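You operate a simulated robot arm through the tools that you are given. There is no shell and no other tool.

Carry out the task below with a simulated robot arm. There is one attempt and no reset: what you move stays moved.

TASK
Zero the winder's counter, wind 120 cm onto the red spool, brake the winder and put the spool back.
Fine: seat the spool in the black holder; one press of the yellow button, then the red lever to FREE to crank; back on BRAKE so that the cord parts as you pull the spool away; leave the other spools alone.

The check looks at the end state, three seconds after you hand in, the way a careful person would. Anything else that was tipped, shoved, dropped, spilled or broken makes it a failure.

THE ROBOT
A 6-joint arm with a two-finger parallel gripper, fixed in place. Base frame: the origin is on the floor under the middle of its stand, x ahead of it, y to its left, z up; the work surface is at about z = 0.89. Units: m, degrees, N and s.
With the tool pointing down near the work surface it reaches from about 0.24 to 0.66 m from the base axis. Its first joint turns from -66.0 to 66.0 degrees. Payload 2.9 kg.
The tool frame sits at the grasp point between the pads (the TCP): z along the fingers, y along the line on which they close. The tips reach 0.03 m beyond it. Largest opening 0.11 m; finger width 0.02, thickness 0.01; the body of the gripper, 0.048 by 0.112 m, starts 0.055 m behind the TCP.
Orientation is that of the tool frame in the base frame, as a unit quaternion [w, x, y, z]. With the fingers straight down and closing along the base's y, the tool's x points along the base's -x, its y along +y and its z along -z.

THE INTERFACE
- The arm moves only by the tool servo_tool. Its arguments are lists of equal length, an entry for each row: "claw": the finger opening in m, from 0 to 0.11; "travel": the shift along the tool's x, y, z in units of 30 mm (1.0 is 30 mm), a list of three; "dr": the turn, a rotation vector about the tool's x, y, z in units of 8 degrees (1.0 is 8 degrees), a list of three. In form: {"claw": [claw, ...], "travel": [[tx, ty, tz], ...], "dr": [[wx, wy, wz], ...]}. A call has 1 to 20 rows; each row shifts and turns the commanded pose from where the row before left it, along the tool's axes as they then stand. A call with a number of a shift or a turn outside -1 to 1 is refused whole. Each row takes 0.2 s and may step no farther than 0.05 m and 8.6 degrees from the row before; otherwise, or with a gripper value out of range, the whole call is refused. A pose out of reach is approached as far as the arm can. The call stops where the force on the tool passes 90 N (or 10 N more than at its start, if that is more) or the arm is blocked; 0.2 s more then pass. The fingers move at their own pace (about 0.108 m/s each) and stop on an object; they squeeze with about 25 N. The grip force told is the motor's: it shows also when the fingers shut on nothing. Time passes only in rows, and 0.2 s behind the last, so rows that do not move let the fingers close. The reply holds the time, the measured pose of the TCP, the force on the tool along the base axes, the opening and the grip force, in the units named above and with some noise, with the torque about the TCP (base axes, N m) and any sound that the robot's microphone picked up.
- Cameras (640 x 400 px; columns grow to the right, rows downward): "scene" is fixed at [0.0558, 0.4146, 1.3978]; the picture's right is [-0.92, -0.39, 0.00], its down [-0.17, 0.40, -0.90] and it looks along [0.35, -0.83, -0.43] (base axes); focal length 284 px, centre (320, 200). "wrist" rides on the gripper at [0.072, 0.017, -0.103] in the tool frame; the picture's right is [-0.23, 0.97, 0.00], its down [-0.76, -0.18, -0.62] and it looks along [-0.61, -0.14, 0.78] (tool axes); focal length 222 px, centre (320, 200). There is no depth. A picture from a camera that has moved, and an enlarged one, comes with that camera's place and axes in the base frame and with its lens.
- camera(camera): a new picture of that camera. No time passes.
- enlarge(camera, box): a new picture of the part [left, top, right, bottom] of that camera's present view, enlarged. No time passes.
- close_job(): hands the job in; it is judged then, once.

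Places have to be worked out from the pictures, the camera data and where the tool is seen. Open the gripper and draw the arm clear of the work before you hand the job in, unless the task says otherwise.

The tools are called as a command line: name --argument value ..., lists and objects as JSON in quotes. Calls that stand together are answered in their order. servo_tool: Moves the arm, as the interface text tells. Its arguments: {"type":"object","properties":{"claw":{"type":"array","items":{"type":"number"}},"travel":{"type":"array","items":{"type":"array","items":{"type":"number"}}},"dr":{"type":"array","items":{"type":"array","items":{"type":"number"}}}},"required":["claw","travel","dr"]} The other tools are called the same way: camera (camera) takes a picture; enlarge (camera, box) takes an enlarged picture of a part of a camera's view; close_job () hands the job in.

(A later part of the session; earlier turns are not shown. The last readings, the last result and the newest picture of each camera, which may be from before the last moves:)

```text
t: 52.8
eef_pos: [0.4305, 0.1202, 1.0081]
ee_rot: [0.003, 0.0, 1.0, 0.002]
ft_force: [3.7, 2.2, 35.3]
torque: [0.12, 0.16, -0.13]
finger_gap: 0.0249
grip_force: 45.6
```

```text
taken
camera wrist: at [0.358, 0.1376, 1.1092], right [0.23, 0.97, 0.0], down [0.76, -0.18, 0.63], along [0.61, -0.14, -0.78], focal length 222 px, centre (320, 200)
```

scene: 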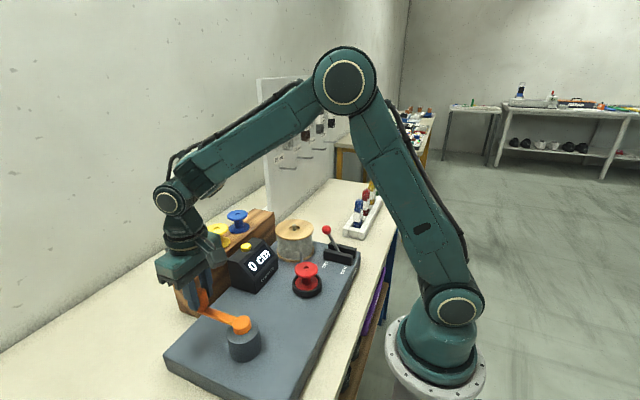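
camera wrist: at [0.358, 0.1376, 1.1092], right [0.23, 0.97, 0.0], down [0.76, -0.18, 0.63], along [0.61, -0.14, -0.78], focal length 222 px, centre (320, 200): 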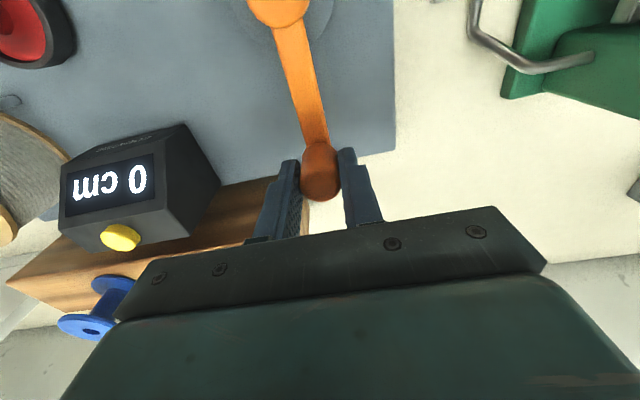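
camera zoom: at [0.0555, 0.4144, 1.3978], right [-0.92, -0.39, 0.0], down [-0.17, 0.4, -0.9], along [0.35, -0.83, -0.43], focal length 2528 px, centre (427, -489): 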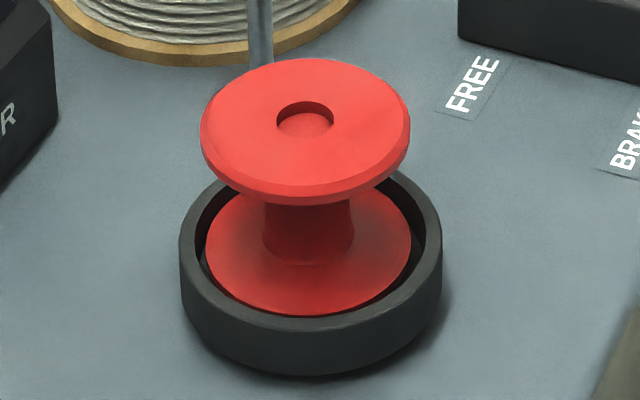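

The spool is upright and centred within about 2 mm, so seating looks fine, and the counter still says 0 cm after half a turn. I'll complete the first full clockwise turn before concluding anything, easing z by a fraction to reduce the vertical load.

servo_tool --claw '[0.018, 0.018, 0.018, 0.018, 0.018, 0.018, 0.018, 0.018, 0.018, 0.018, 0.018]' --travel '[[0.1512, -0.9549, -0.02], [0.4389, -0.8614, 0], [0.6836, -0.6836, 0], [0.8614, -0.4389, 0], [0.9549, -0.1512, 0], [0.9549, 0.1512, 0], [0.8614, 0.4389, 0], [0.6836, 0.6836, 0], [0.4389, 0.8614, 0], [0.1512, 0.9549, 0], [0, 0, 0]]' --dr '[[0, 0, 0], [0, 0, 0], [0, 0, 0], [0, 0, 0], [0, 0, 0], [0, 0, 0], [0, 0, 0], [0, 0, 0], [0, 0, 0], [0, 0, 0], [0, 0, 0]]'

camera --camera "scene"

camera --camera "wrist"

```text
t: 55.2
eef_pos: [0.2493, 0.1204, 1.0036]
ee_rot: [0.003, -0.001, 1.0, 0.003]
ft_force: [1.1, -1.7, 17.2]
torque: [-0.33, -0.21, -0.16]
finger_gap: 0.0251
grip_force: 45.1
```

```text
taken
```

scene: 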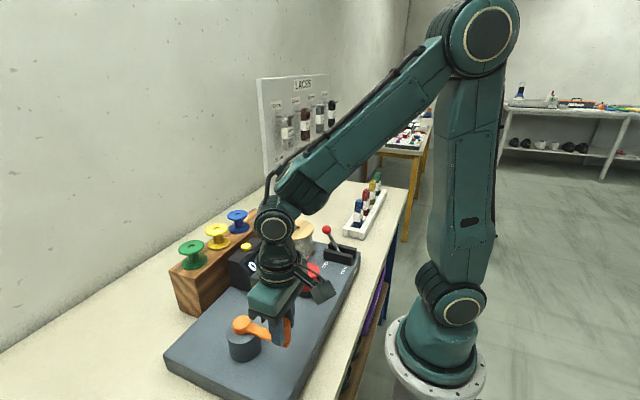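

```text
taken
camera wrist: at [0.1753, 0.1379, 1.1058], right [0.23, 0.97, 0.01], down [0.76, -0.18, 0.63], along [0.61, -0.14, -0.78], focal length 222 px, centre (320, 200)
```

wrist: 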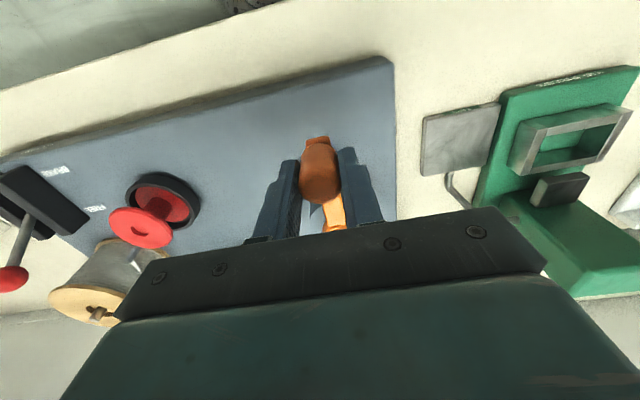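

One full clockwise turn is done. The display is partly visible beside the gripper, so I'll read that part and check for cord on the spool.

enlarge --camera "scene" --box '[225, 235, 345, 310]'

enlarge --camera "wrist" --box '[80, 150, 240, 250]'

```text
5.33 times, centred on (285, 272) of scene
camera zoom: at [0.0557, 0.4145, 1.3978], right [-0.92, -0.39, 0.0], down [-0.17, 0.4, -0.9], along [0.35, -0.83, -0.43], focal length 1517 px, centre (507, -187)
```

zoom: 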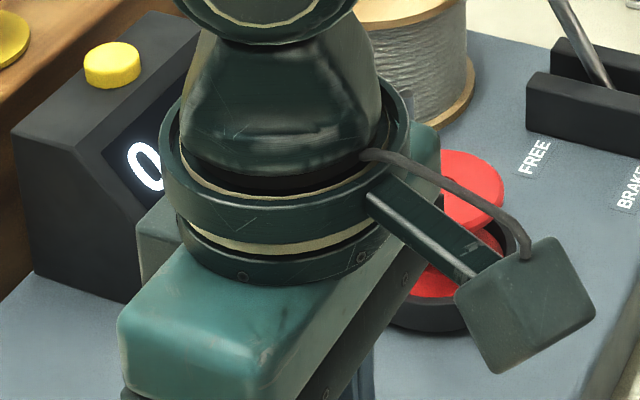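

```text
4.00 times, centred on (160, 200) of wrist
camera zoom: at [0.1753, 0.1379, 1.1058], right [0.23, 0.97, 0.01], down [0.76, -0.18, 0.63], along [0.61, -0.14, -0.78], focal length 888 px, centre (960, 200)
```

zoom: 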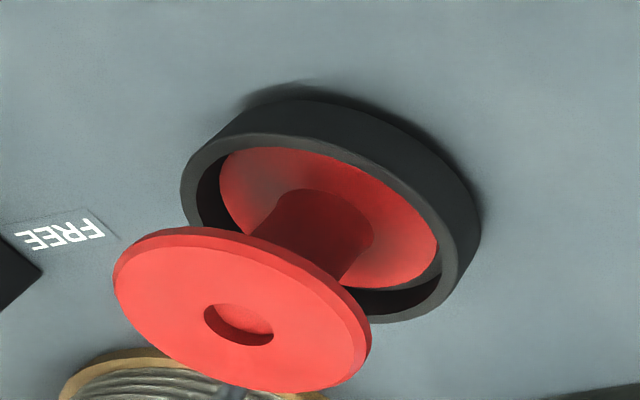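

The display still begins with 0 and no cord is on the spool after a full clockwise turn. I'll try the other direction: half a turn counter-clockwise to the far side, where the counter can be read.

servo_tool --claw '[0.018, 0.018, 0.018, 0.018, 0.018, 0.018, 0.018, 0.018, 0.018, 0.018, 0.018]' --travel '[[-0.1512, -0.9549, -0.02], [-0.4389, -0.8614, 0], [-0.6836, -0.6836, 0], [-0.8614, -0.4389, 0], [-0.9549, -0.1512, 0], [-0.9549, 0.1512, 0], [-0.8614, 0.4389, 0], [-0.6836, 0.6836, 0], [-0.4389, 0.8614, 0], [-0.1512, 0.9549, 0], [0, 0, 0]]' --dr '[[0, 0, 0], [0, 0, 0], [0, 0, 0], [0, 0, 0], [0, 0, 0], [0, 0, 0], [0, 0, 0], [0, 0, 0], [0, 0, 0], [0, 0, 0], [0, 0, 0]]'

camera --camera "scene"

enlarge --camera "scene" --box '[215, 220, 375, 320]'

```text
t: 57.6
eef_pos: [0.4301, 0.1215, 1.007]
ee_rot: [-0.001, -0.002, 1.0, 0.001]
ft_force: [-9.0, 5.1, 11.5]
torque: [0.19, 0.4, -0.43]
finger_gap: 0.0253
grip_force: 45.1
```

```text
taken
```

scene: 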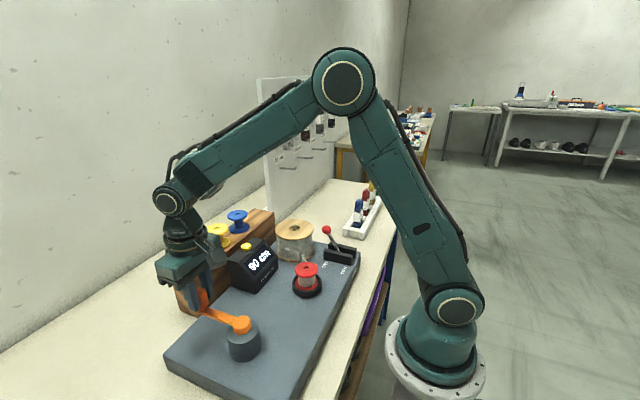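

```text
4.00 times, centred on (295, 270) of scene
camera zoom: at [0.0554, 0.4147, 1.3977], right [-0.92, -0.39, 0.0], down [-0.17, 0.4, -0.9], along [0.35, -0.83, -0.43], focal length 1138 px, centre (420, -80)
```

zoom: 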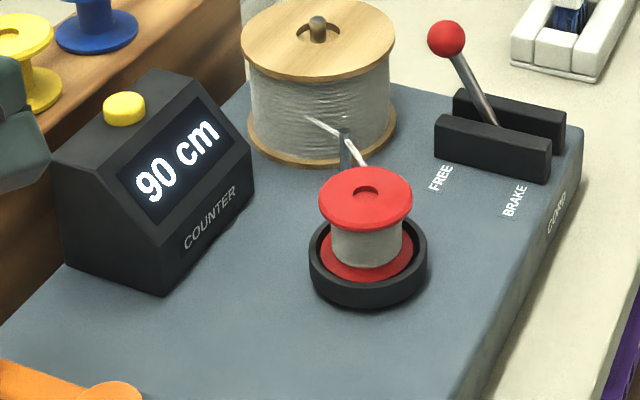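

Counter-clockwise winds: cord now runs to the spool and the counter reads 90 cm after half a turn, about 0.5 cm per degree. I need roughly 60° more, so I'll go in small steps and read after each.

servo_tool --claw '[0.018, 0.018, 0.018]' --travel '[[0.039, 0.483, 0], [0.115, 0.472, 0], [0, 0, 0]]' --dr '[[0, 0, 0], [0, 0, 0], [0, 0, 0]]'

enlarge --camera "scene" --box '[215, 220, 375, 320]'

```text
t: 58.4
eef_pos: [0.4288, 0.1497, 1.0051]
ee_rot: [0.002, 0.0, 1.0, 0.001]
ft_force: [3.3, -4.1, 8.9]
torque: [-0.29, -0.53, 0.41]
finger_gap: 0.0251
grip_force: 45.0
```

```text
4.00 times, centred on (295, 270) of scene
camera zoom: at [0.0557, 0.4144, 1.3978], right [-0.92, -0.39, 0.0], down [-0.17, 0.4, -0.9], along [0.35, -0.83, -0.43], focal length 1138 px, centre (420, -80)
```

zoom: 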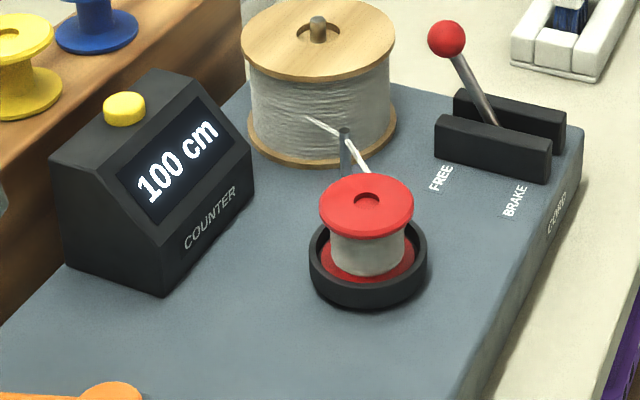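

Now 100 cm, so the display shows tens. I'll advance 6° at a time to find where it changes and land in the middle of the 120 band.

servo_tool --claw '[0.018, 0.018]' --travel '[[0.1159, 0.3019, 0], [0, 0, 0]]' --dr '[[0, 0, 0], [0, 0, 0]]'

enlarge --camera "scene" --box '[215, 230, 295, 300]'

```text
t: 59.0
eef_pos: [0.4235, 0.1579, 1.0052]
ee_rot: [0.001, 0.0, 1.0, 0.002]
ft_force: [2.8, -1.1, 9.7]
torque: [-0.25, -0.06, 0.21]
finger_gap: 0.0253
grip_force: 45.5
```

```text
5.71 times, centred on (255, 265) of scene
camera zoom: at [0.0558, 0.4145, 1.3978], right [-0.92, -0.39, 0.0], down [-0.17, 0.4, -0.9], along [0.35, -0.83, -0.43], focal length 1626 px, centre (691, -171)
```

zoom: 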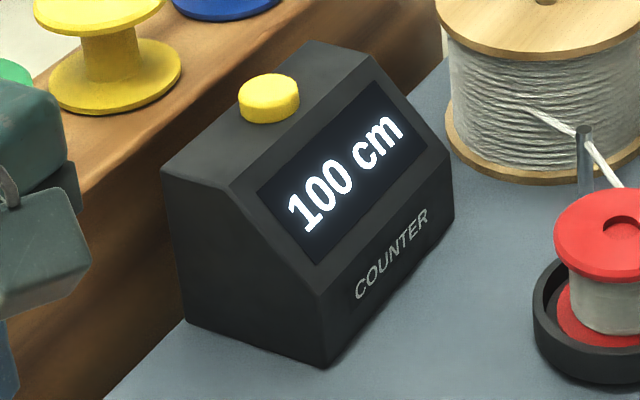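

Still 100 at 24°. Another 6°.

servo_tool --claw '[0.018, 0.018]' --travel '[[0.1468, 0.2882, 0], [0, 0, 0]]' --dr '[[0, 0, 0], [0, 0, 0]]'

enlarge --camera "scene" --box '[215, 230, 295, 300]'

```text
t: 59.6
eef_pos: [0.4199, 0.1653, 1.0055]
ee_rot: [0.001, 0.0, 1.0, 0.001]
ft_force: [3.3, -6.9, 8.1]
torque: [-0.24, -0.26, 0.64]
finger_gap: 0.0252
grip_force: 44.9
```

```text
5.71 times, centred on (255, 265) of scene
camera zoom: at [0.0558, 0.4143, 1.3978], right [-0.92, -0.39, 0.0], down [-0.17, 0.4, -0.9], along [0.35, -0.83, -0.43], focal length 1626 px, centre (691, -171)
```

zoom: 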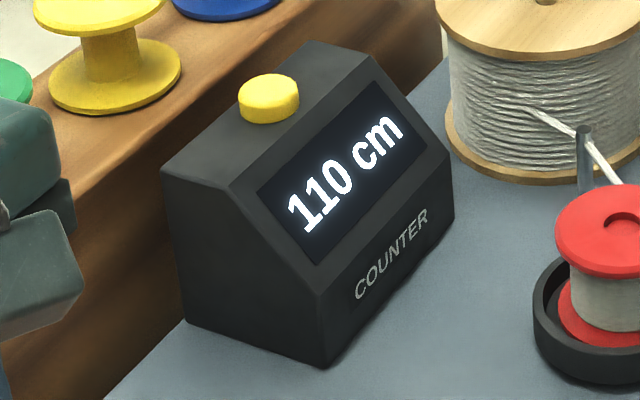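

110 cm at 30°, so the change came between 24° and 30°. That's consistent with ~10 cm per 20°, so 120 should appear near 50°. Moving 12° more, then finer.

servo_tool --claw '[0.018, 0.018, 0.018]' --travel '[[0.1761, 0.2712, 0], [0.2035, 0.2513, 0], [0, 0, 0]]' --dr '[[0, 0, 0], [0, 0, 0], [0, 0, 0]]'

enlarge --camera "scene" --box '[215, 230, 295, 300]'

```text
t: 60.4
eef_pos: [0.4076, 0.1824, 1.0048]
ee_rot: [-0.001, -0.001, 1.0, 0.001]
ft_force: [0.3, -2.1, 10.9]
torque: [-0.17, 0.69, 0.1]
finger_gap: 0.0251
grip_force: 45.5
```

```text
5.71 times, centred on (255, 265) of scene
camera zoom: at [0.0557, 0.4145, 1.3978], right [-0.92, -0.39, 0.0], down [-0.17, 0.4, -0.9], along [0.35, -0.83, -0.43], focal length 1626 px, centre (691, -171)
```

zoom: 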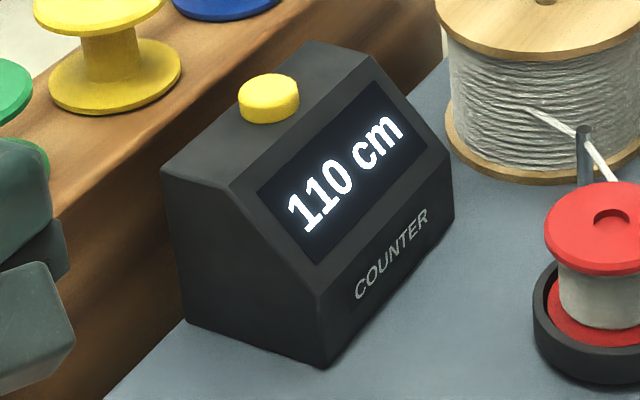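

Still 110 at 42°. Continuing in 4° steps.

servo_tool --claw '[0.018, 0.018]' --travel '[[0.1498, 0.1552, 0], [0, 0, 0]]' --dr '[[0, 0, 0], [0, 0, 0]]'

enlarge --camera "scene" --box '[215, 230, 295, 300]'

```text
t: 61.0
eef_pos: [0.404, 0.1854, 1.0056]
ee_rot: [0.0, -0.001, 1.0, 0.0]
ft_force: [2.8, -7.3, 1.1]
torque: [-0.14, -0.5, 0.6]
finger_gap: 0.0249
grip_force: 44.5
```

```text
5.71 times, centred on (255, 265) of scene
camera zoom: at [0.0558, 0.4143, 1.3978], right [-0.92, -0.39, 0.0], down [-0.17, 0.4, -0.9], along [0.35, -0.83, -0.43], focal length 1626 px, centre (691, -171)
```

zoom: 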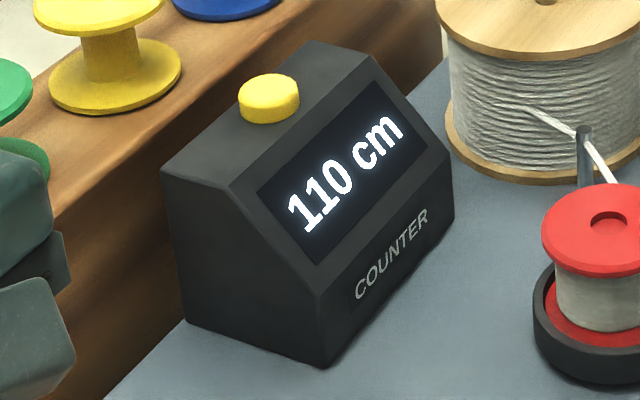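

Still 110 at 46°. Another 3°.

servo_tool --claw '[0.018, 0.018]' --travel '[[0.1193, 0.1093, 0], [0, 0, 0]]' --dr '[[0, 0, 0], [0, 0, 0]]'

enlarge --camera "scene" --box '[215, 230, 295, 300]'

```text
t: 61.6
eef_pos: [0.4011, 0.1897, 1.005]
ee_rot: [0.002, 0.0, 1.0, 0.001]
ft_force: [3.1, -6.3, 1.2]
torque: [-0.31, -0.18, 0.62]
finger_gap: 0.0251
grip_force: 44.5
```

```text
5.71 times, centred on (255, 265) of scene
camera zoom: at [0.0559, 0.4143, 1.3978], right [-0.92, -0.39, 0.0], down [-0.17, 0.4, -0.9], along [0.35, -0.83, -0.43], focal length 1626 px, centre (691, -171)
```

zoom: 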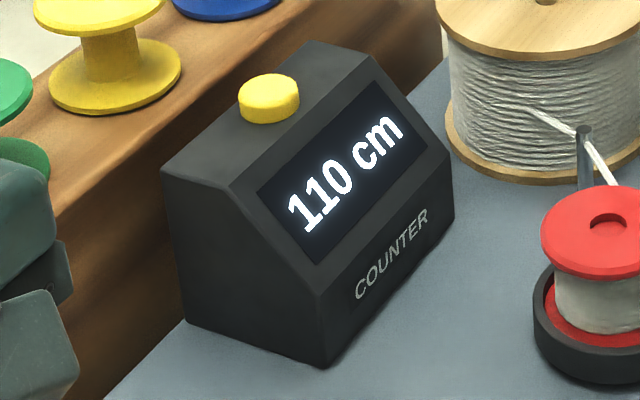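

Still 110 at 49°. Two degrees more.

servo_tool --claw '[0.018, 0.018]' --travel '[[0.0826, 0.0693, 0], [0, 0, 0]]' --dr '[[0, 0, 0], [0, 0, 0]]'

enlarge --camera "scene" --box '[215, 230, 295, 300]'

```text
t: 62.2
eef_pos: [0.3962, 0.1919, 1.0052]
ee_rot: [0.0, 0.0, 1.0, 0.0]
ft_force: [0.3, -6.5, -3.6]
torque: [-0.17, -0.39, 0.43]
finger_gap: 0.0251
grip_force: 45.2
```

```text
5.71 times, centred on (255, 265) of scene
camera zoom: at [0.0558, 0.4144, 1.3978], right [-0.92, -0.39, 0.0], down [-0.17, 0.4, -0.9], along [0.35, -0.83, -0.43], focal length 1626 px, centre (691, -171)
```

zoom: 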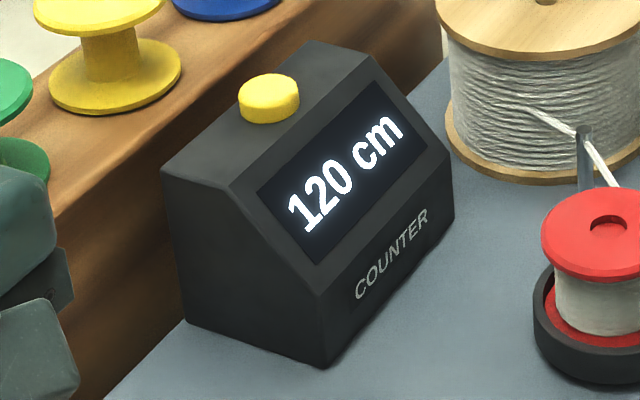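

It now reads 120 cm at 51°. I'll add about 3.5° so it isn't sitting on the edge of the step, verify 120, and then release the handle.

servo_tool --claw '[0.018, 0.018, 0.018]' --travel '[[0.1502, 0.1142, 0], [0, 0, 0], [0, 0, 0]]' --dr '[[0, 0, 0], [0, 0, 0], [0, 0, 0]]'

enlarge --camera "scene" --box '[215, 230, 295, 300]'

camera --camera "wrist"

```text
t: 63.0
eef_pos: [0.3942, 0.1955, 1.0058]
ee_rot: [0.001, -0.001, 1.0, 0.001]
ft_force: [1.0, -5.0, -4.6]
torque: [-0.17, -0.38, 0.28]
finger_gap: 0.025
grip_force: 44.4
```

```text
5.71 times, centred on (255, 265) of scene
camera zoom: at [0.0559, 0.4145, 1.3978], right [-0.92, -0.39, 0.0], down [-0.17, 0.4, -0.9], along [0.35, -0.83, -0.43], focal length 1626 px, centre (691, -171)
```

zoom: 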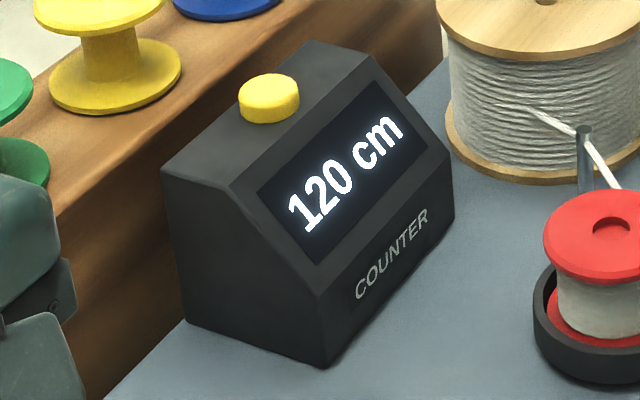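

```text
taken
camera wrist: at [0.3206, 0.2124, 1.1072], right [0.23, 0.97, 0.0], down [0.76, -0.18, 0.62], along [0.61, -0.14, -0.78], focal length 222 px, centre (320, 200)
```

wrist: 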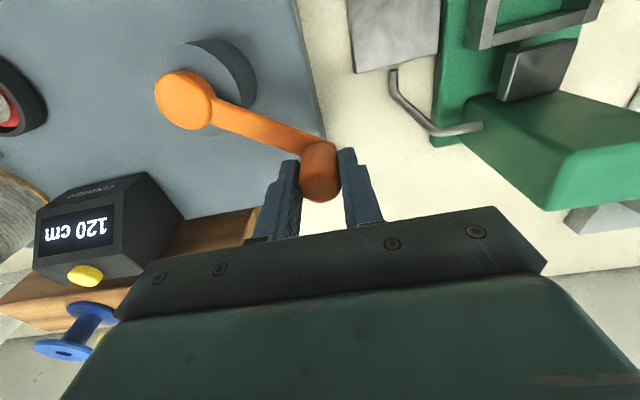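

120 cm is confirmed in both views. I'll open the fingers and rise straight off the handle, then check the counter hasn't changed.

servo_tool --claw '[0.03, 0.045, 0.05, 0.05, 0.05, 0.05, 0.05]' --travel '[[0, 0, 0], [0, 0, 0], [0, 0, 0], [0, 0, -0.6], [0, 0, -0.7], [0, 0, -0.6], [0, 0, 0]]' --dr '[[0, 0, 0], [0, 0, 0], [0, 0, 0], [0, 0, 0], [0, 0, 0], [0, 0, 0], [0, 0, 0]]'

camera --camera "scene"

enlarge --camera "scene" --box '[215, 220, 375, 320]'

```text
t: 64.6
eef_pos: [0.3944, 0.1948, 1.061]
ee_rot: [0.0, 0.0, 1.0, 0.0]
ft_force: [0.1, 0.4, 0.0]
torque: [0.01, 0.03, -0.02]
finger_gap: 0.0502
grip_force: 0.1
```

```text
taken
```

scene: 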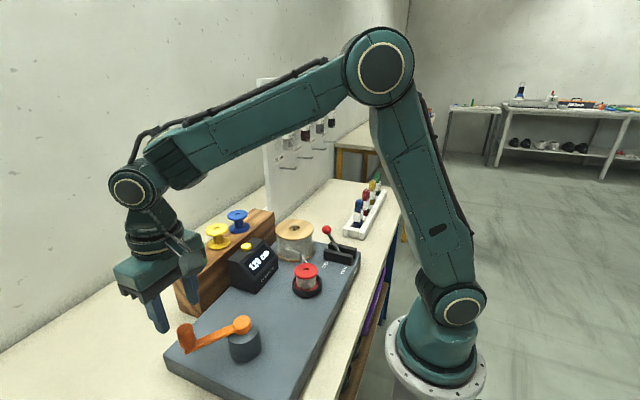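

```text
4.00 times, centred on (295, 270) of scene
camera zoom: at [0.0558, 0.4145, 1.3978], right [-0.92, -0.39, 0.0], down [-0.17, 0.4, -0.9], along [0.35, -0.83, -0.43], focal length 1138 px, centre (420, -80)
```

zoom: 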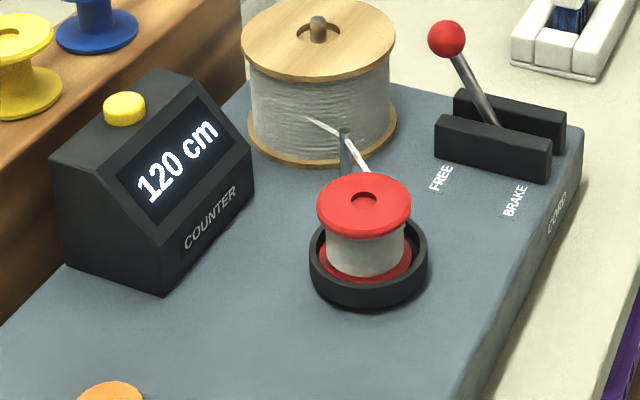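

The counter holds at 120 cm with the crank released. Next is the brake: moving back above the lever ball at about (0.306, -0.229).

servo_tool --claw '[0.05, 0.05, 0.05, 0.05, 0.05, 0.05, 0.05, 0.05, 0.05, 0.05, 0.05, 0.05, 0.05, 0.05, 0.05, 0.05]' --travel '[[0.1964, -0.942, 0], [0.1964, -0.942, 0], [0.1964, -0.942, 0], [0.1964, -0.942, 0], [0.1964, -0.942, 0], [0.1964, -0.942, 0], [0.1964, -0.942, 0], [0.1964, -0.942, 0], [0.1964, -0.942, 0], [0.1964, -0.942, 0], [0.1964, -0.942, 0], [0.1964, -0.942, 0], [0.1964, -0.942, 0], [0.1964, -0.942, 0], [0.1964, -0.942, 0], [0, 0, 0]]' --dr '[[0, 0, 0], [0, 0, 0], [0, 0, 0], [0, 0, 0], [0, 0, 0], [0, 0, 0], [0, 0, 0], [0, 0, 0], [0, 0, 0], [0, 0, 0], [0, 0, 0], [0, 0, 0], [0, 0, 0], [0, 0, 0], [0, 0, 0], [0, 0, 0]]'

camera --camera "wrist"

enlarge --camera "wrist" --box '[240, 80, 400, 200]'

```text
t: 68.0
eef_pos: [0.3063, -0.2264, 1.0605]
ee_rot: [0.001, -0.001, 1.0, 0.001]
ft_force: [0.2, -0.4, -0.1]
torque: [0.04, -0.02, -0.01]
finger_gap: 0.05
grip_force: 0.1
```

```text
taken
camera wrist: at [0.2335, -0.2104, 1.1629], right [0.23, 0.97, 0.0], down [0.76, -0.18, 0.62], along [0.61, -0.14, -0.78], focal length 222 px, centre (320, 200)
```

wrist: 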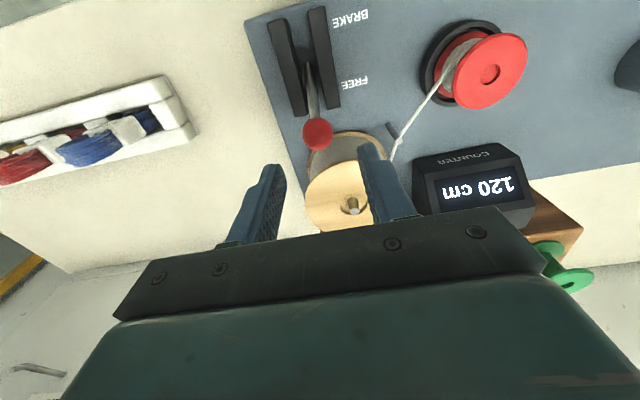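

```text
3.33 times, centred on (320, 140) of wrist
camera zoom: at [0.2335, -0.2104, 1.1629], right [0.23, 0.97, 0.0], down [0.76, -0.18, 0.62], along [0.61, -0.14, -0.78], focal length 740 px, centre (320, 400)
```

zoom: 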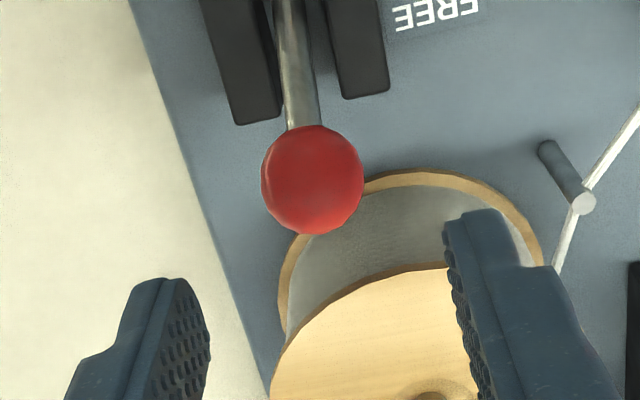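

The ball is at (0.308, -0.229). I'll descend around it with the TCP about 5 mm past it on the +x side, so the ball drifts toward the pad centre as I drag it back, and then grip.

servo_tool --claw '[0.05, 0.05, 0.05, 0.05, 0.05, 0.035, 0.02, 0.02, 0.02, 0.02]' --travel '[[-0.2, -0.06, 0], [0, 0, 0], [0, 0, 0.85], [0, 0, 0.85], [0, 0, 0.8], [0, 0, 0], [0, 0, 0], [0, 0, 0], [0, 0, 0], [0, 0, 0]]' --dr '[[0, 0, 0], [0, 0, 0], [0, 0, 0], [0, 0, 0], [0, 0, 0], [0, 0, 0], [0, 0, 0], [0, 0, 0], [0, 0, 0], [0, 0, 0]]'

enlarge --camera "scene" --box '[276, 190, 404, 270]'

```text
t: 70.2
eef_pos: [0.313, -0.2298, 0.987]
ee_rot: [0.001, 0.0, 1.0, 0.0]
ft_force: [0.8, -11.4, -11.0]
torque: [-0.12, -0.54, 0.01]
finger_gap: 0.0267
grip_force: 44.8
```

```text
5.00 times, centred on (340, 230) of scene
camera zoom: at [0.0559, 0.4142, 1.3979], right [-0.92, -0.39, 0.0], down [-0.17, 0.4, -0.9], along [0.35, -0.83, -0.43], focal length 1422 px, centre (220, 50)
```

zoom: 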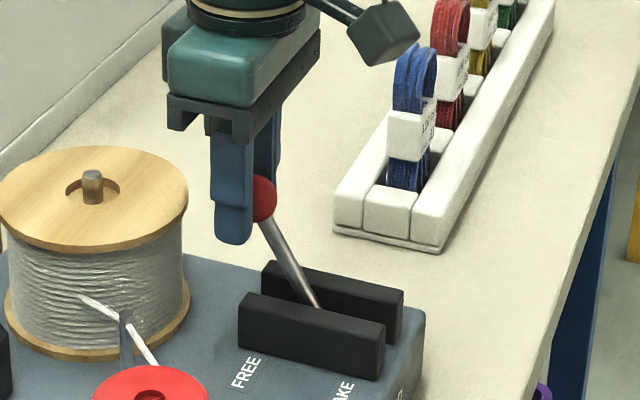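

The ball is gripped with low side force. Swinging the lever back along its arc to the BRAKE side.

servo_tool --claw '[0.02, 0.02, 0.02, 0.02, 0.02, 0.02, 0.02, 0.02]' --travel '[[0.25, -0.01, -0.12], [0.35, -0.01, -0.13], [0.453, -0.01, -0.1], [0.47, -0.01, -0.03], [0.47, -0.01, 0.04], [0.453, -0.01, 0.123], [0.35, 0, 0.12], [0, 0, 0]]' --dr '[[0, 0, 0], [0, 0, 0], [0, 0, 0], [0, 0, 0], [0, 0, 0], [0, 0, 0], [0, 0, 0], [0, 0, 0]]'

enlarge --camera "scene" --box '[276, 190, 404, 270]'

```text
t: 72.0
eef_pos: [0.2256, -0.2313, 0.99]
ee_rot: [0.0, 0.0, 1.0, 0.003]
ft_force: [1.4, 17.9, -5.7]
torque: [0.05, 0.14, 0.11]
finger_gap: 0.0289
grip_force: 8.9
```

```text
5.00 times, centred on (340, 230) of scene
camera zoom: at [0.0559, 0.415, 1.3976], right [-0.92, -0.39, 0.0], down [-0.17, 0.4, -0.9], along [0.35, -0.83, -0.43], focal length 1422 px, centre (220, 50)
```

zoom: 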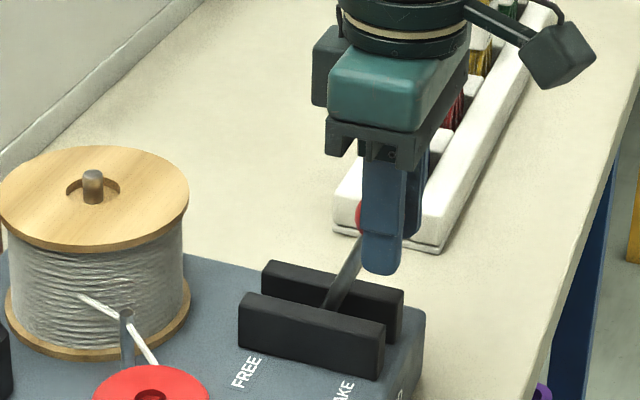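

The lever is over on the BRAKE side. I'll open the fingers and check where it settles.

servo_tool --claw '[0.05, 0.05, 0.05, 0.05]' --travel '[[0, 0, 0], [0, 0, 0], [0, 0, 0], [0, 0, 0]]' --dr '[[0, 0, 0], [0, 0, 0], [0, 0, 0], [0, 0, 0]]'

enlarge --camera "scene" --box '[276, 190, 404, 270]'

camera --camera "wrist"

```text
t: 73.0
eef_pos: [0.2274, -0.233, 0.9914]
ee_rot: [0.001, 0.001, 1.0, 0.001]
ft_force: [0.2, 0.3, 0.8]
torque: [0.02, 0.01, 0.0]
finger_gap: 0.0501
grip_force: 0.0
```

```text
5.00 times, centred on (340, 230) of scene
camera zoom: at [0.0558, 0.4145, 1.3978], right [-0.92, -0.39, 0.0], down [-0.17, 0.4, -0.9], along [0.35, -0.83, -0.43], focal length 1422 px, centre (220, 50)
```

zoom: 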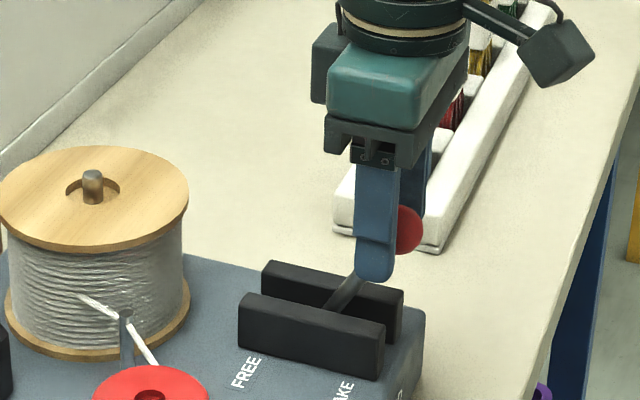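

```text
taken
camera wrist: at [0.1547, -0.2154, 1.0924], right [0.23, 0.97, 0.0], down [0.76, -0.18, 0.62], along [0.61, -0.14, -0.78], focal length 222 px, centre (320, 200)
```

wrist: 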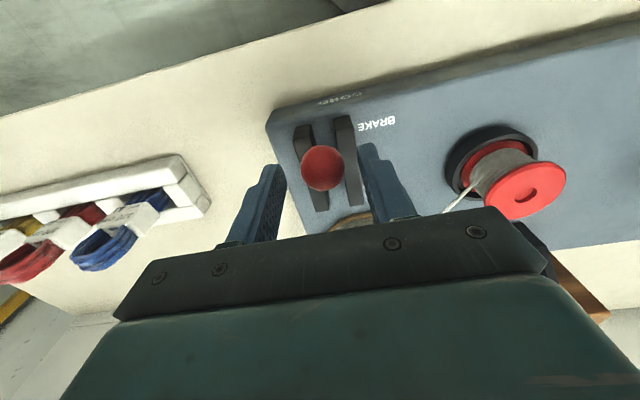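

The lever snapped onto BRAKE by itself. I'll rise, turn the tool back to 45° and open to 95 mm, then move above the spool. At 45° the fingers stay clear of the cord, which runs off toward the guide post.

servo_tool --claw '[0.05, 0.05, 0.05, 0.095, 0.095, 0.095, 0.095, 0.095, 0.095, 0.095, 0.095, 0.095, 0.095, 0.095, 0.095, 0.095]' --travel '[[0, 0, -0.8], [0, 0, -0.8], [0, 0, -0.8], [0, 0, 0], [0, 0, 0], [0, 0, 0], [0, 0, 0], [0, 0, 0], [0, 0, 0], [0.32, 0.89, 0], [0.32, 0.89, 0], [0.32, 0.89, 0], [0.32, 0.89, 0], [0.32, 0.89, 0], [0.32, 0.89, 0], [0, 0, 0]]' --dr '[[0, 0, 0], [0, 0, 0], [0, 0, 0], [0, 0, 1], [0, 0, 1], [0, 0, 1], [0, 0, 1], [0, 0, 1], [0, 0, 0.625], [0, 0, 0], [0, 0, 0], [0, 0, 0], [0, 0, 0], [0, 0, 0], [0, 0, 0], [0, 0, 0]]'

camera --camera "scene"

enlarge --camera "scene" --box '[215, 210, 375, 310]'

camera --camera "wrist"

```text
t: 76.4
eef_pos: [0.3002, -0.0796, 1.0628]
ee_rot: [0.0, 0.383, 0.924, 0.001]
ft_force: [-0.1, -0.3, 0.5]
torque: [0.01, 0.01, -0.01]
finger_gap: 0.095
grip_force: 0.0
```

```text
taken
```

scene: 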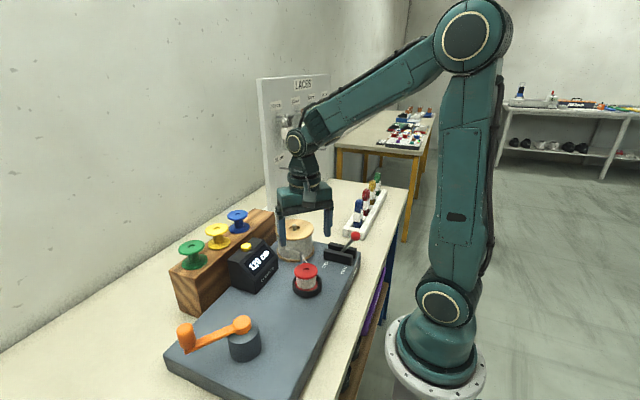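

```text
4.00 times, centred on (295, 260) of scene
camera zoom: at [0.0558, 0.4146, 1.3978], right [-0.92, -0.39, 0.0], down [-0.17, 0.4, -0.9], along [0.35, -0.83, -0.43], focal length 1138 px, centre (420, -40)
```

zoom: 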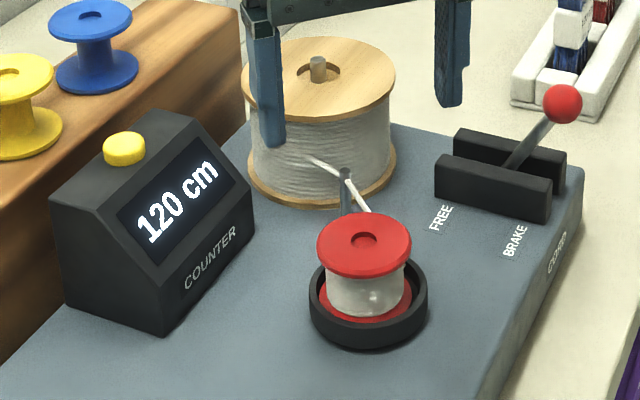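

```text
taken
camera wrist: at [0.2609, -0.016, 1.1647], right [0.85, 0.53, 0.0], down [0.41, -0.66, 0.62], along [0.33, -0.53, -0.78], focal length 222 px, centre (320, 200)
```

wrist: 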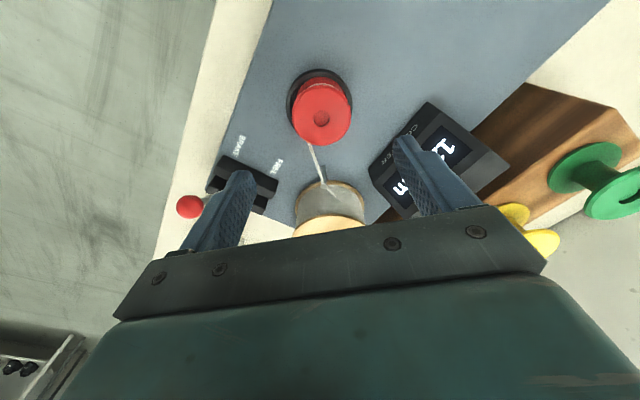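

The lever stands on BRAKE, the counter reads 120 cm, and the cord runs cleanly to the spool. Enlarging the spool to align before gripping.

enlarge --camera "wrist" --box '[240, 50, 400, 150]'

```text
4.00 times, centred on (320, 100) of wrist
camera zoom: at [0.2609, -0.016, 1.1647], right [0.85, 0.53, 0.0], down [0.41, -0.66, 0.62], along [0.33, -0.53, -0.78], focal length 888 px, centre (320, 600)
```

zoom: 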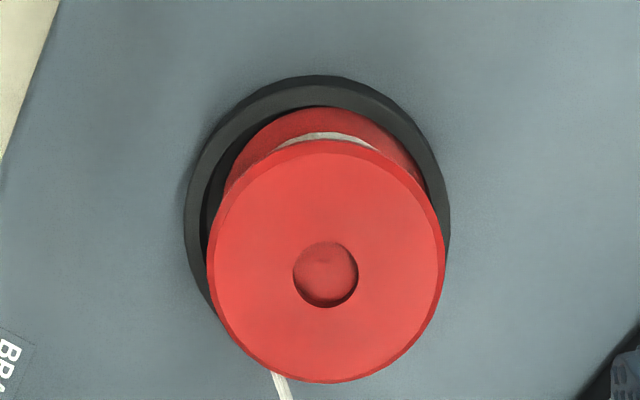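

The spool is 2 mm toward tool +y from the TCP. I'll correct that and descend to the same grip height (z ≈ 0.948) with the fingers open.

servo_tool --claw '[0.095, 0.095, 0.095, 0.095, 0.095, 0.095, 0.095, 0.095]' --travel '[[-0.012, 0.065, 0], [0, 0, 0.8], [0, 0, 0.8], [0, 0, 0.8], [0, 0, 0.7], [0, 0, 0.5], [0, 0, 0.22], [0, 0, 0]]' --dr '[[0, 0, 0], [0, 0, 0], [0, 0, 0], [0, 0, 0], [0, 0, 0], [0, 0, 0], [0, 0, 0], [0, 0, 0]]'

enlarge --camera "scene" --box '[260, 235, 356, 295]'

enlarge --camera "wrist" --box '[220, 80, 420, 205]'

```text
t: 78.2
eef_pos: [0.301, -0.0789, 0.9481]
ee_rot: [0.0, 0.382, 0.924, 0.001]
ft_force: [-0.2, 0.4, -0.5]
torque: [-0.01, -0.01, 0.01]
finger_gap: 0.0948
grip_force: 0.1
```

```text
6.67 times, centred on (308, 265) of scene
camera zoom: at [0.0558, 0.4145, 1.3978], right [-0.92, -0.39, 0.0], down [-0.17, 0.4, -0.9], along [0.35, -0.83, -0.43], focal length 1896 px, centre (400, -233)
```

zoom: 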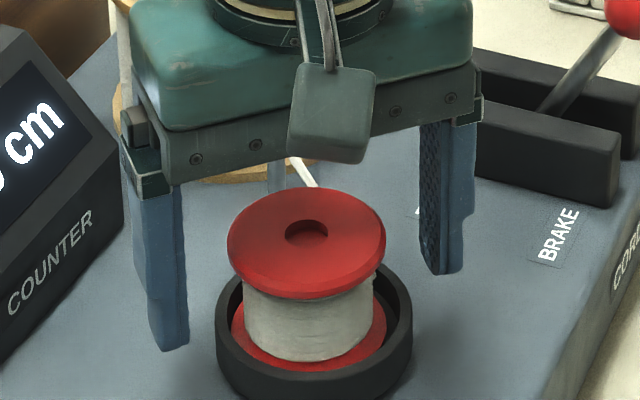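

```text
3.20 times, centred on (320, 142) of wrist
camera zoom: at [0.2612, -0.0139, 1.0494], right [0.85, 0.53, 0.0], down [0.41, -0.66, 0.62], along [0.33, -0.53, -0.78], focal length 711 px, centre (320, 384)
```

zoom: 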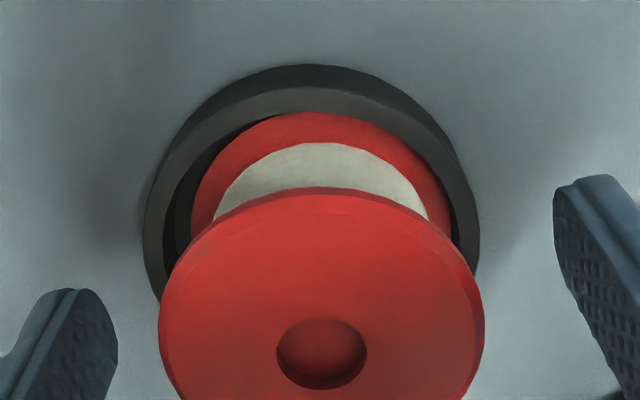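

Aligned within about 1.5 mm along tool x. I'll correct that and close on the upper flange.

servo_tool --claw '[0.095, 0.075, 0.065, 0.05, 0.05, 0.05, 0.05]' --travel '[[-0.045, 0, 0], [0, 0, 0], [0, 0, 0], [0, 0, 0], [0, 0, 0], [0, 0, 0], [0, 0, 0]]' --dr '[[0, 0, 0], [0, 0, 0], [0, 0, 0], [0, 0, 0], [0, 0, 0], [0, 0, 0], [0, 0, 0]]'

enlarge --camera "scene" --box '[260, 235, 356, 295]'

enlarge --camera "wrist" --box '[220, 80, 420, 205]'

```text
t: 79.8
eef_pos: [0.303, -0.0779, 0.9482]
ee_rot: [0.0, 0.383, 0.924, 0.001]
ft_force: [-0.2, -0.2, -1.0]
torque: [0.0, 0.0, 0.0]
finger_gap: 0.0562
grip_force: 24.8
```

```text
6.67 times, centred on (308, 265) of scene
camera zoom: at [0.0558, 0.4145, 1.3978], right [-0.92, -0.39, 0.0], down [-0.17, 0.4, -0.9], along [0.35, -0.83, -0.43], focal length 1896 px, centre (400, -233)
```

zoom: 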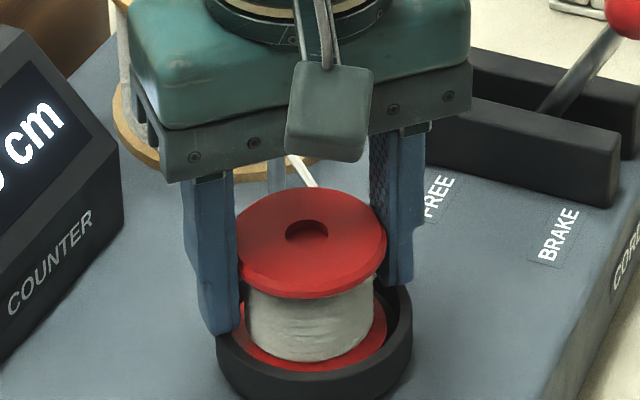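

```text
3.20 times, centred on (320, 142) of wrist
camera zoom: at [0.2623, -0.0147, 1.0493], right [0.85, 0.53, 0.0], down [0.41, -0.66, 0.62], along [0.33, -0.53, -0.78], focal length 711 px, centre (320, 384)
```

zoom: 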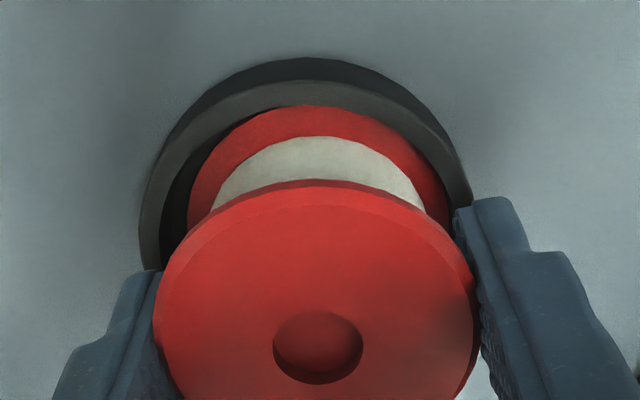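

Gripped at 24.8 N. Now lifting slowly so the braked cord parts, and watching the force.

servo_tool --claw '[0.05, 0.05, 0.05, 0.05, 0.05]' --travel '[[0, 0, -0.15], [0, 0, -0.2], [0, 0, -0.25], [0, 0, -0.25], [0, 0, 0]]' --dr '[[0, 0, 0], [0, 0, 0], [0, 0, 0], [0, 0, 0], [0, 0, 0]]'

enlarge --camera "scene" --box '[240, 210, 368, 290]'

enlarge --camera "wrist" --box '[200, 60, 440, 210]'

```text
t: 81.0
eef_pos: [0.3016, -0.0782, 0.9734]
ee_rot: [0.001, 0.382, 0.924, 0.0]
ft_force: [0.6, 0.5, -1.0]
torque: [0.01, 0.01, 0.0]
finger_gap: 0.0564
grip_force: 24.6
```

```text
5.00 times, centred on (304, 250) of scene
camera zoom: at [0.0558, 0.4146, 1.3978], right [-0.92, -0.39, 0.0], down [-0.17, 0.4, -0.9], along [0.35, -0.83, -0.43], focal length 1422 px, centre (400, -50)
```

zoom: 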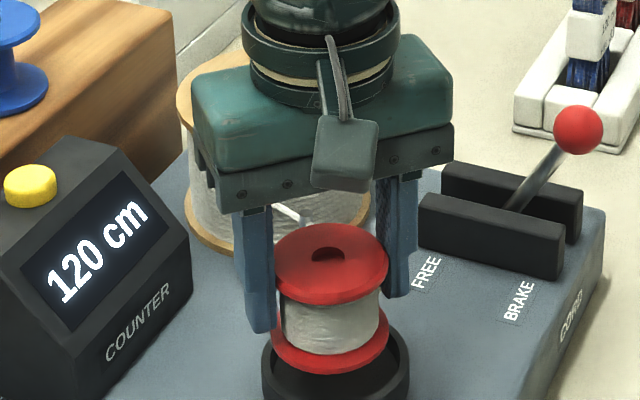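

```text
2.67 times, centred on (320, 135) of wrist
camera zoom: at [0.2627, -0.0147, 1.075], right [0.85, 0.53, 0.0], down [0.41, -0.66, 0.62], along [0.33, -0.53, -0.78], focal length 592 px, centre (320, 373)
```

zoom: 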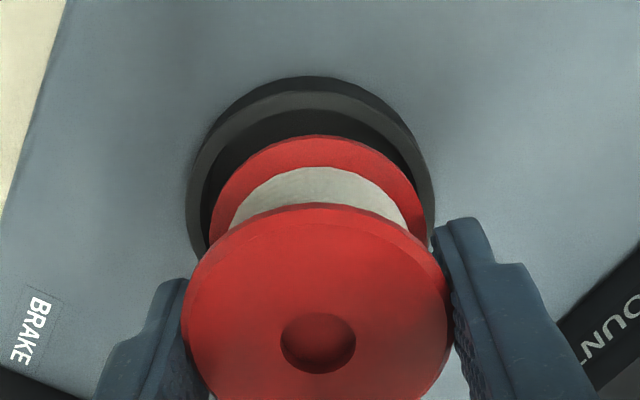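

The spool lifts cleanly and is upright in the grip. Lifting further to travel height and checking whether the cord has parted.

servo_tool --claw '[0.05, 0.05, 0.05, 0.05, 0.05, 0.05]' --travel '[[0, 0, -0.5], [0, 0, -0.7], [0, 0, -0.7], [0, 0, -0.7], [0, 0, -0.6], [0, 0, 0]]' --dr '[[0, 0, 0], [0, 0, 0], [0, 0, 0], [0, 0, 0], [0, 0, 0], [0, 0, 0]]'

camera --camera "scene"

enlarge --camera "scene" --box '[230, 190, 390, 290]'

camera --camera "wrist"

```text
t: 82.4
eef_pos: [0.3001, -0.0747, 1.0698]
ee_rot: [0.0, 0.383, 0.924, 0.001]
ft_force: [0.9, 0.9, -0.3]
torque: [-0.01, 0.0, -0.01]
finger_gap: 0.0564
grip_force: 24.9
```

```text
taken
```

scene: 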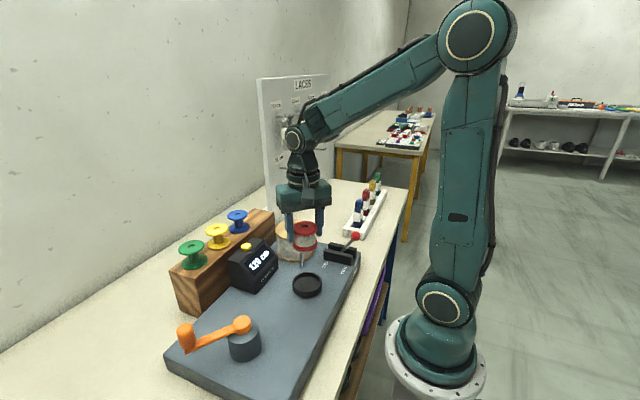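

```text
4.00 times, centred on (310, 240) of scene
camera zoom: at [0.0558, 0.4146, 1.3978], right [-0.92, -0.39, 0.0], down [-0.17, 0.4, -0.9], along [0.35, -0.83, -0.43], focal length 1138 px, centre (360, 40)
```

zoom: 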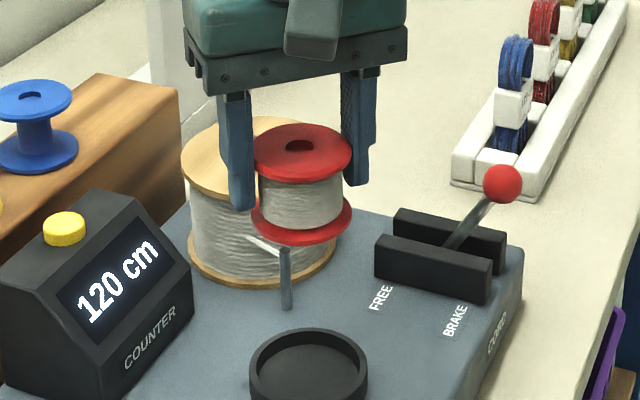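

```text
taken
camera wrist: at [0.2613, -0.0129, 1.1721], right [0.85, 0.53, 0.0], down [0.41, -0.66, 0.62], along [0.33, -0.53, -0.78], focal length 222 px, centre (320, 200)
```

wrist: 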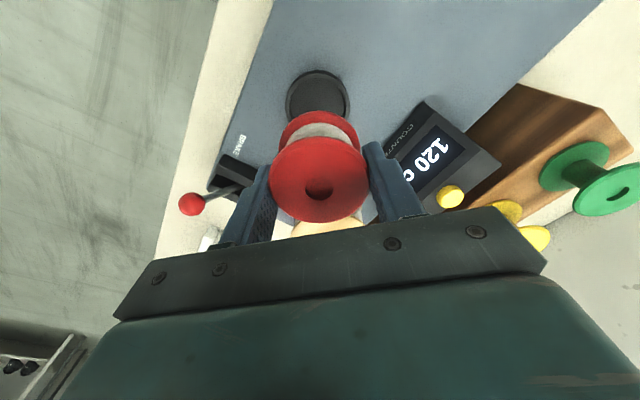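

The cord has parted, with only the short reel-to-guide piece left, and the counter shows 120. I'll carry the spool back at the same height to above its rack place.

servo_tool --claw '[0.05, 0.05, 0.05, 0.05, 0.05, 0.05, 0.05, 0.05, 0.05, 0.05, 0.05]' --travel '[[-0.94, 0.214, 0], [-0.94, 0.214, 0], [-0.94, 0.214, 0], [-0.94, 0.214, 0], [-0.94, 0.214, 0], [-0.94, 0.214, 0], [-0.94, 0.214, 0], [-0.94, 0.214, 0], [-0.94, 0.214, 0], [-0.94, 0.214, 0], [0, 0, 0]]' --dr '[[0, 0, 0], [0, 0, 0], [0, 0, 0], [0, 0, 0], [0, 0, 0], [0, 0, 0], [0, 0, 0], [0, 0, 0], [0, 0, 0], [0, 0, 0], [0, 0, 0]]'

enlarge --camera "scene" --box '[200, 130, 320, 230]'

enlarge --camera "wrist" --box '[160, 20, 480, 220]'

```text
t: 84.8
eef_pos: [0.5467, -0.2319, 1.0685]
ee_rot: [0.0, 0.383, 0.924, 0.0]
ft_force: [-0.4, 0.2, -0.7]
torque: [-0.03, -0.01, 0.01]
finger_gap: 0.0565
grip_force: 25.4
```

```text
4.00 times, centred on (260, 180) of scene
camera zoom: at [0.0558, 0.4145, 1.3978], right [-0.92, -0.39, 0.0], down [-0.17, 0.4, -0.9], along [0.35, -0.83, -0.43], focal length 1138 px, centre (560, 280)
```

zoom: 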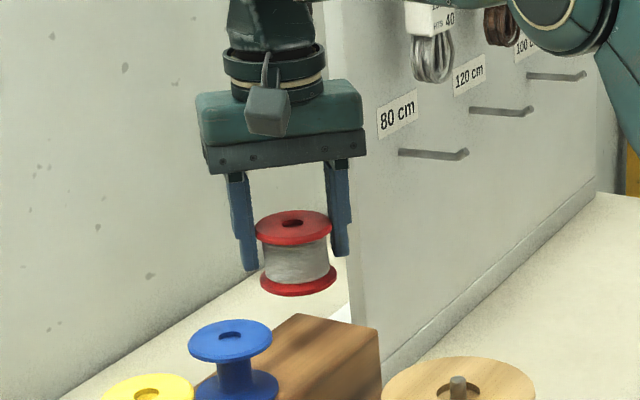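

```text
2.00 times, centred on (320, 120) of wrist
camera zoom: at [0.5078, -0.169, 1.1706], right [0.85, 0.53, 0.0], down [0.41, -0.66, 0.62], along [0.33, -0.53, -0.78], focal length 444 px, centre (320, 360)
```

zoom: 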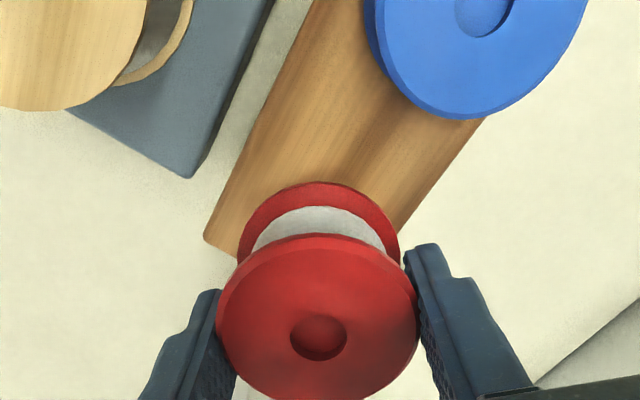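

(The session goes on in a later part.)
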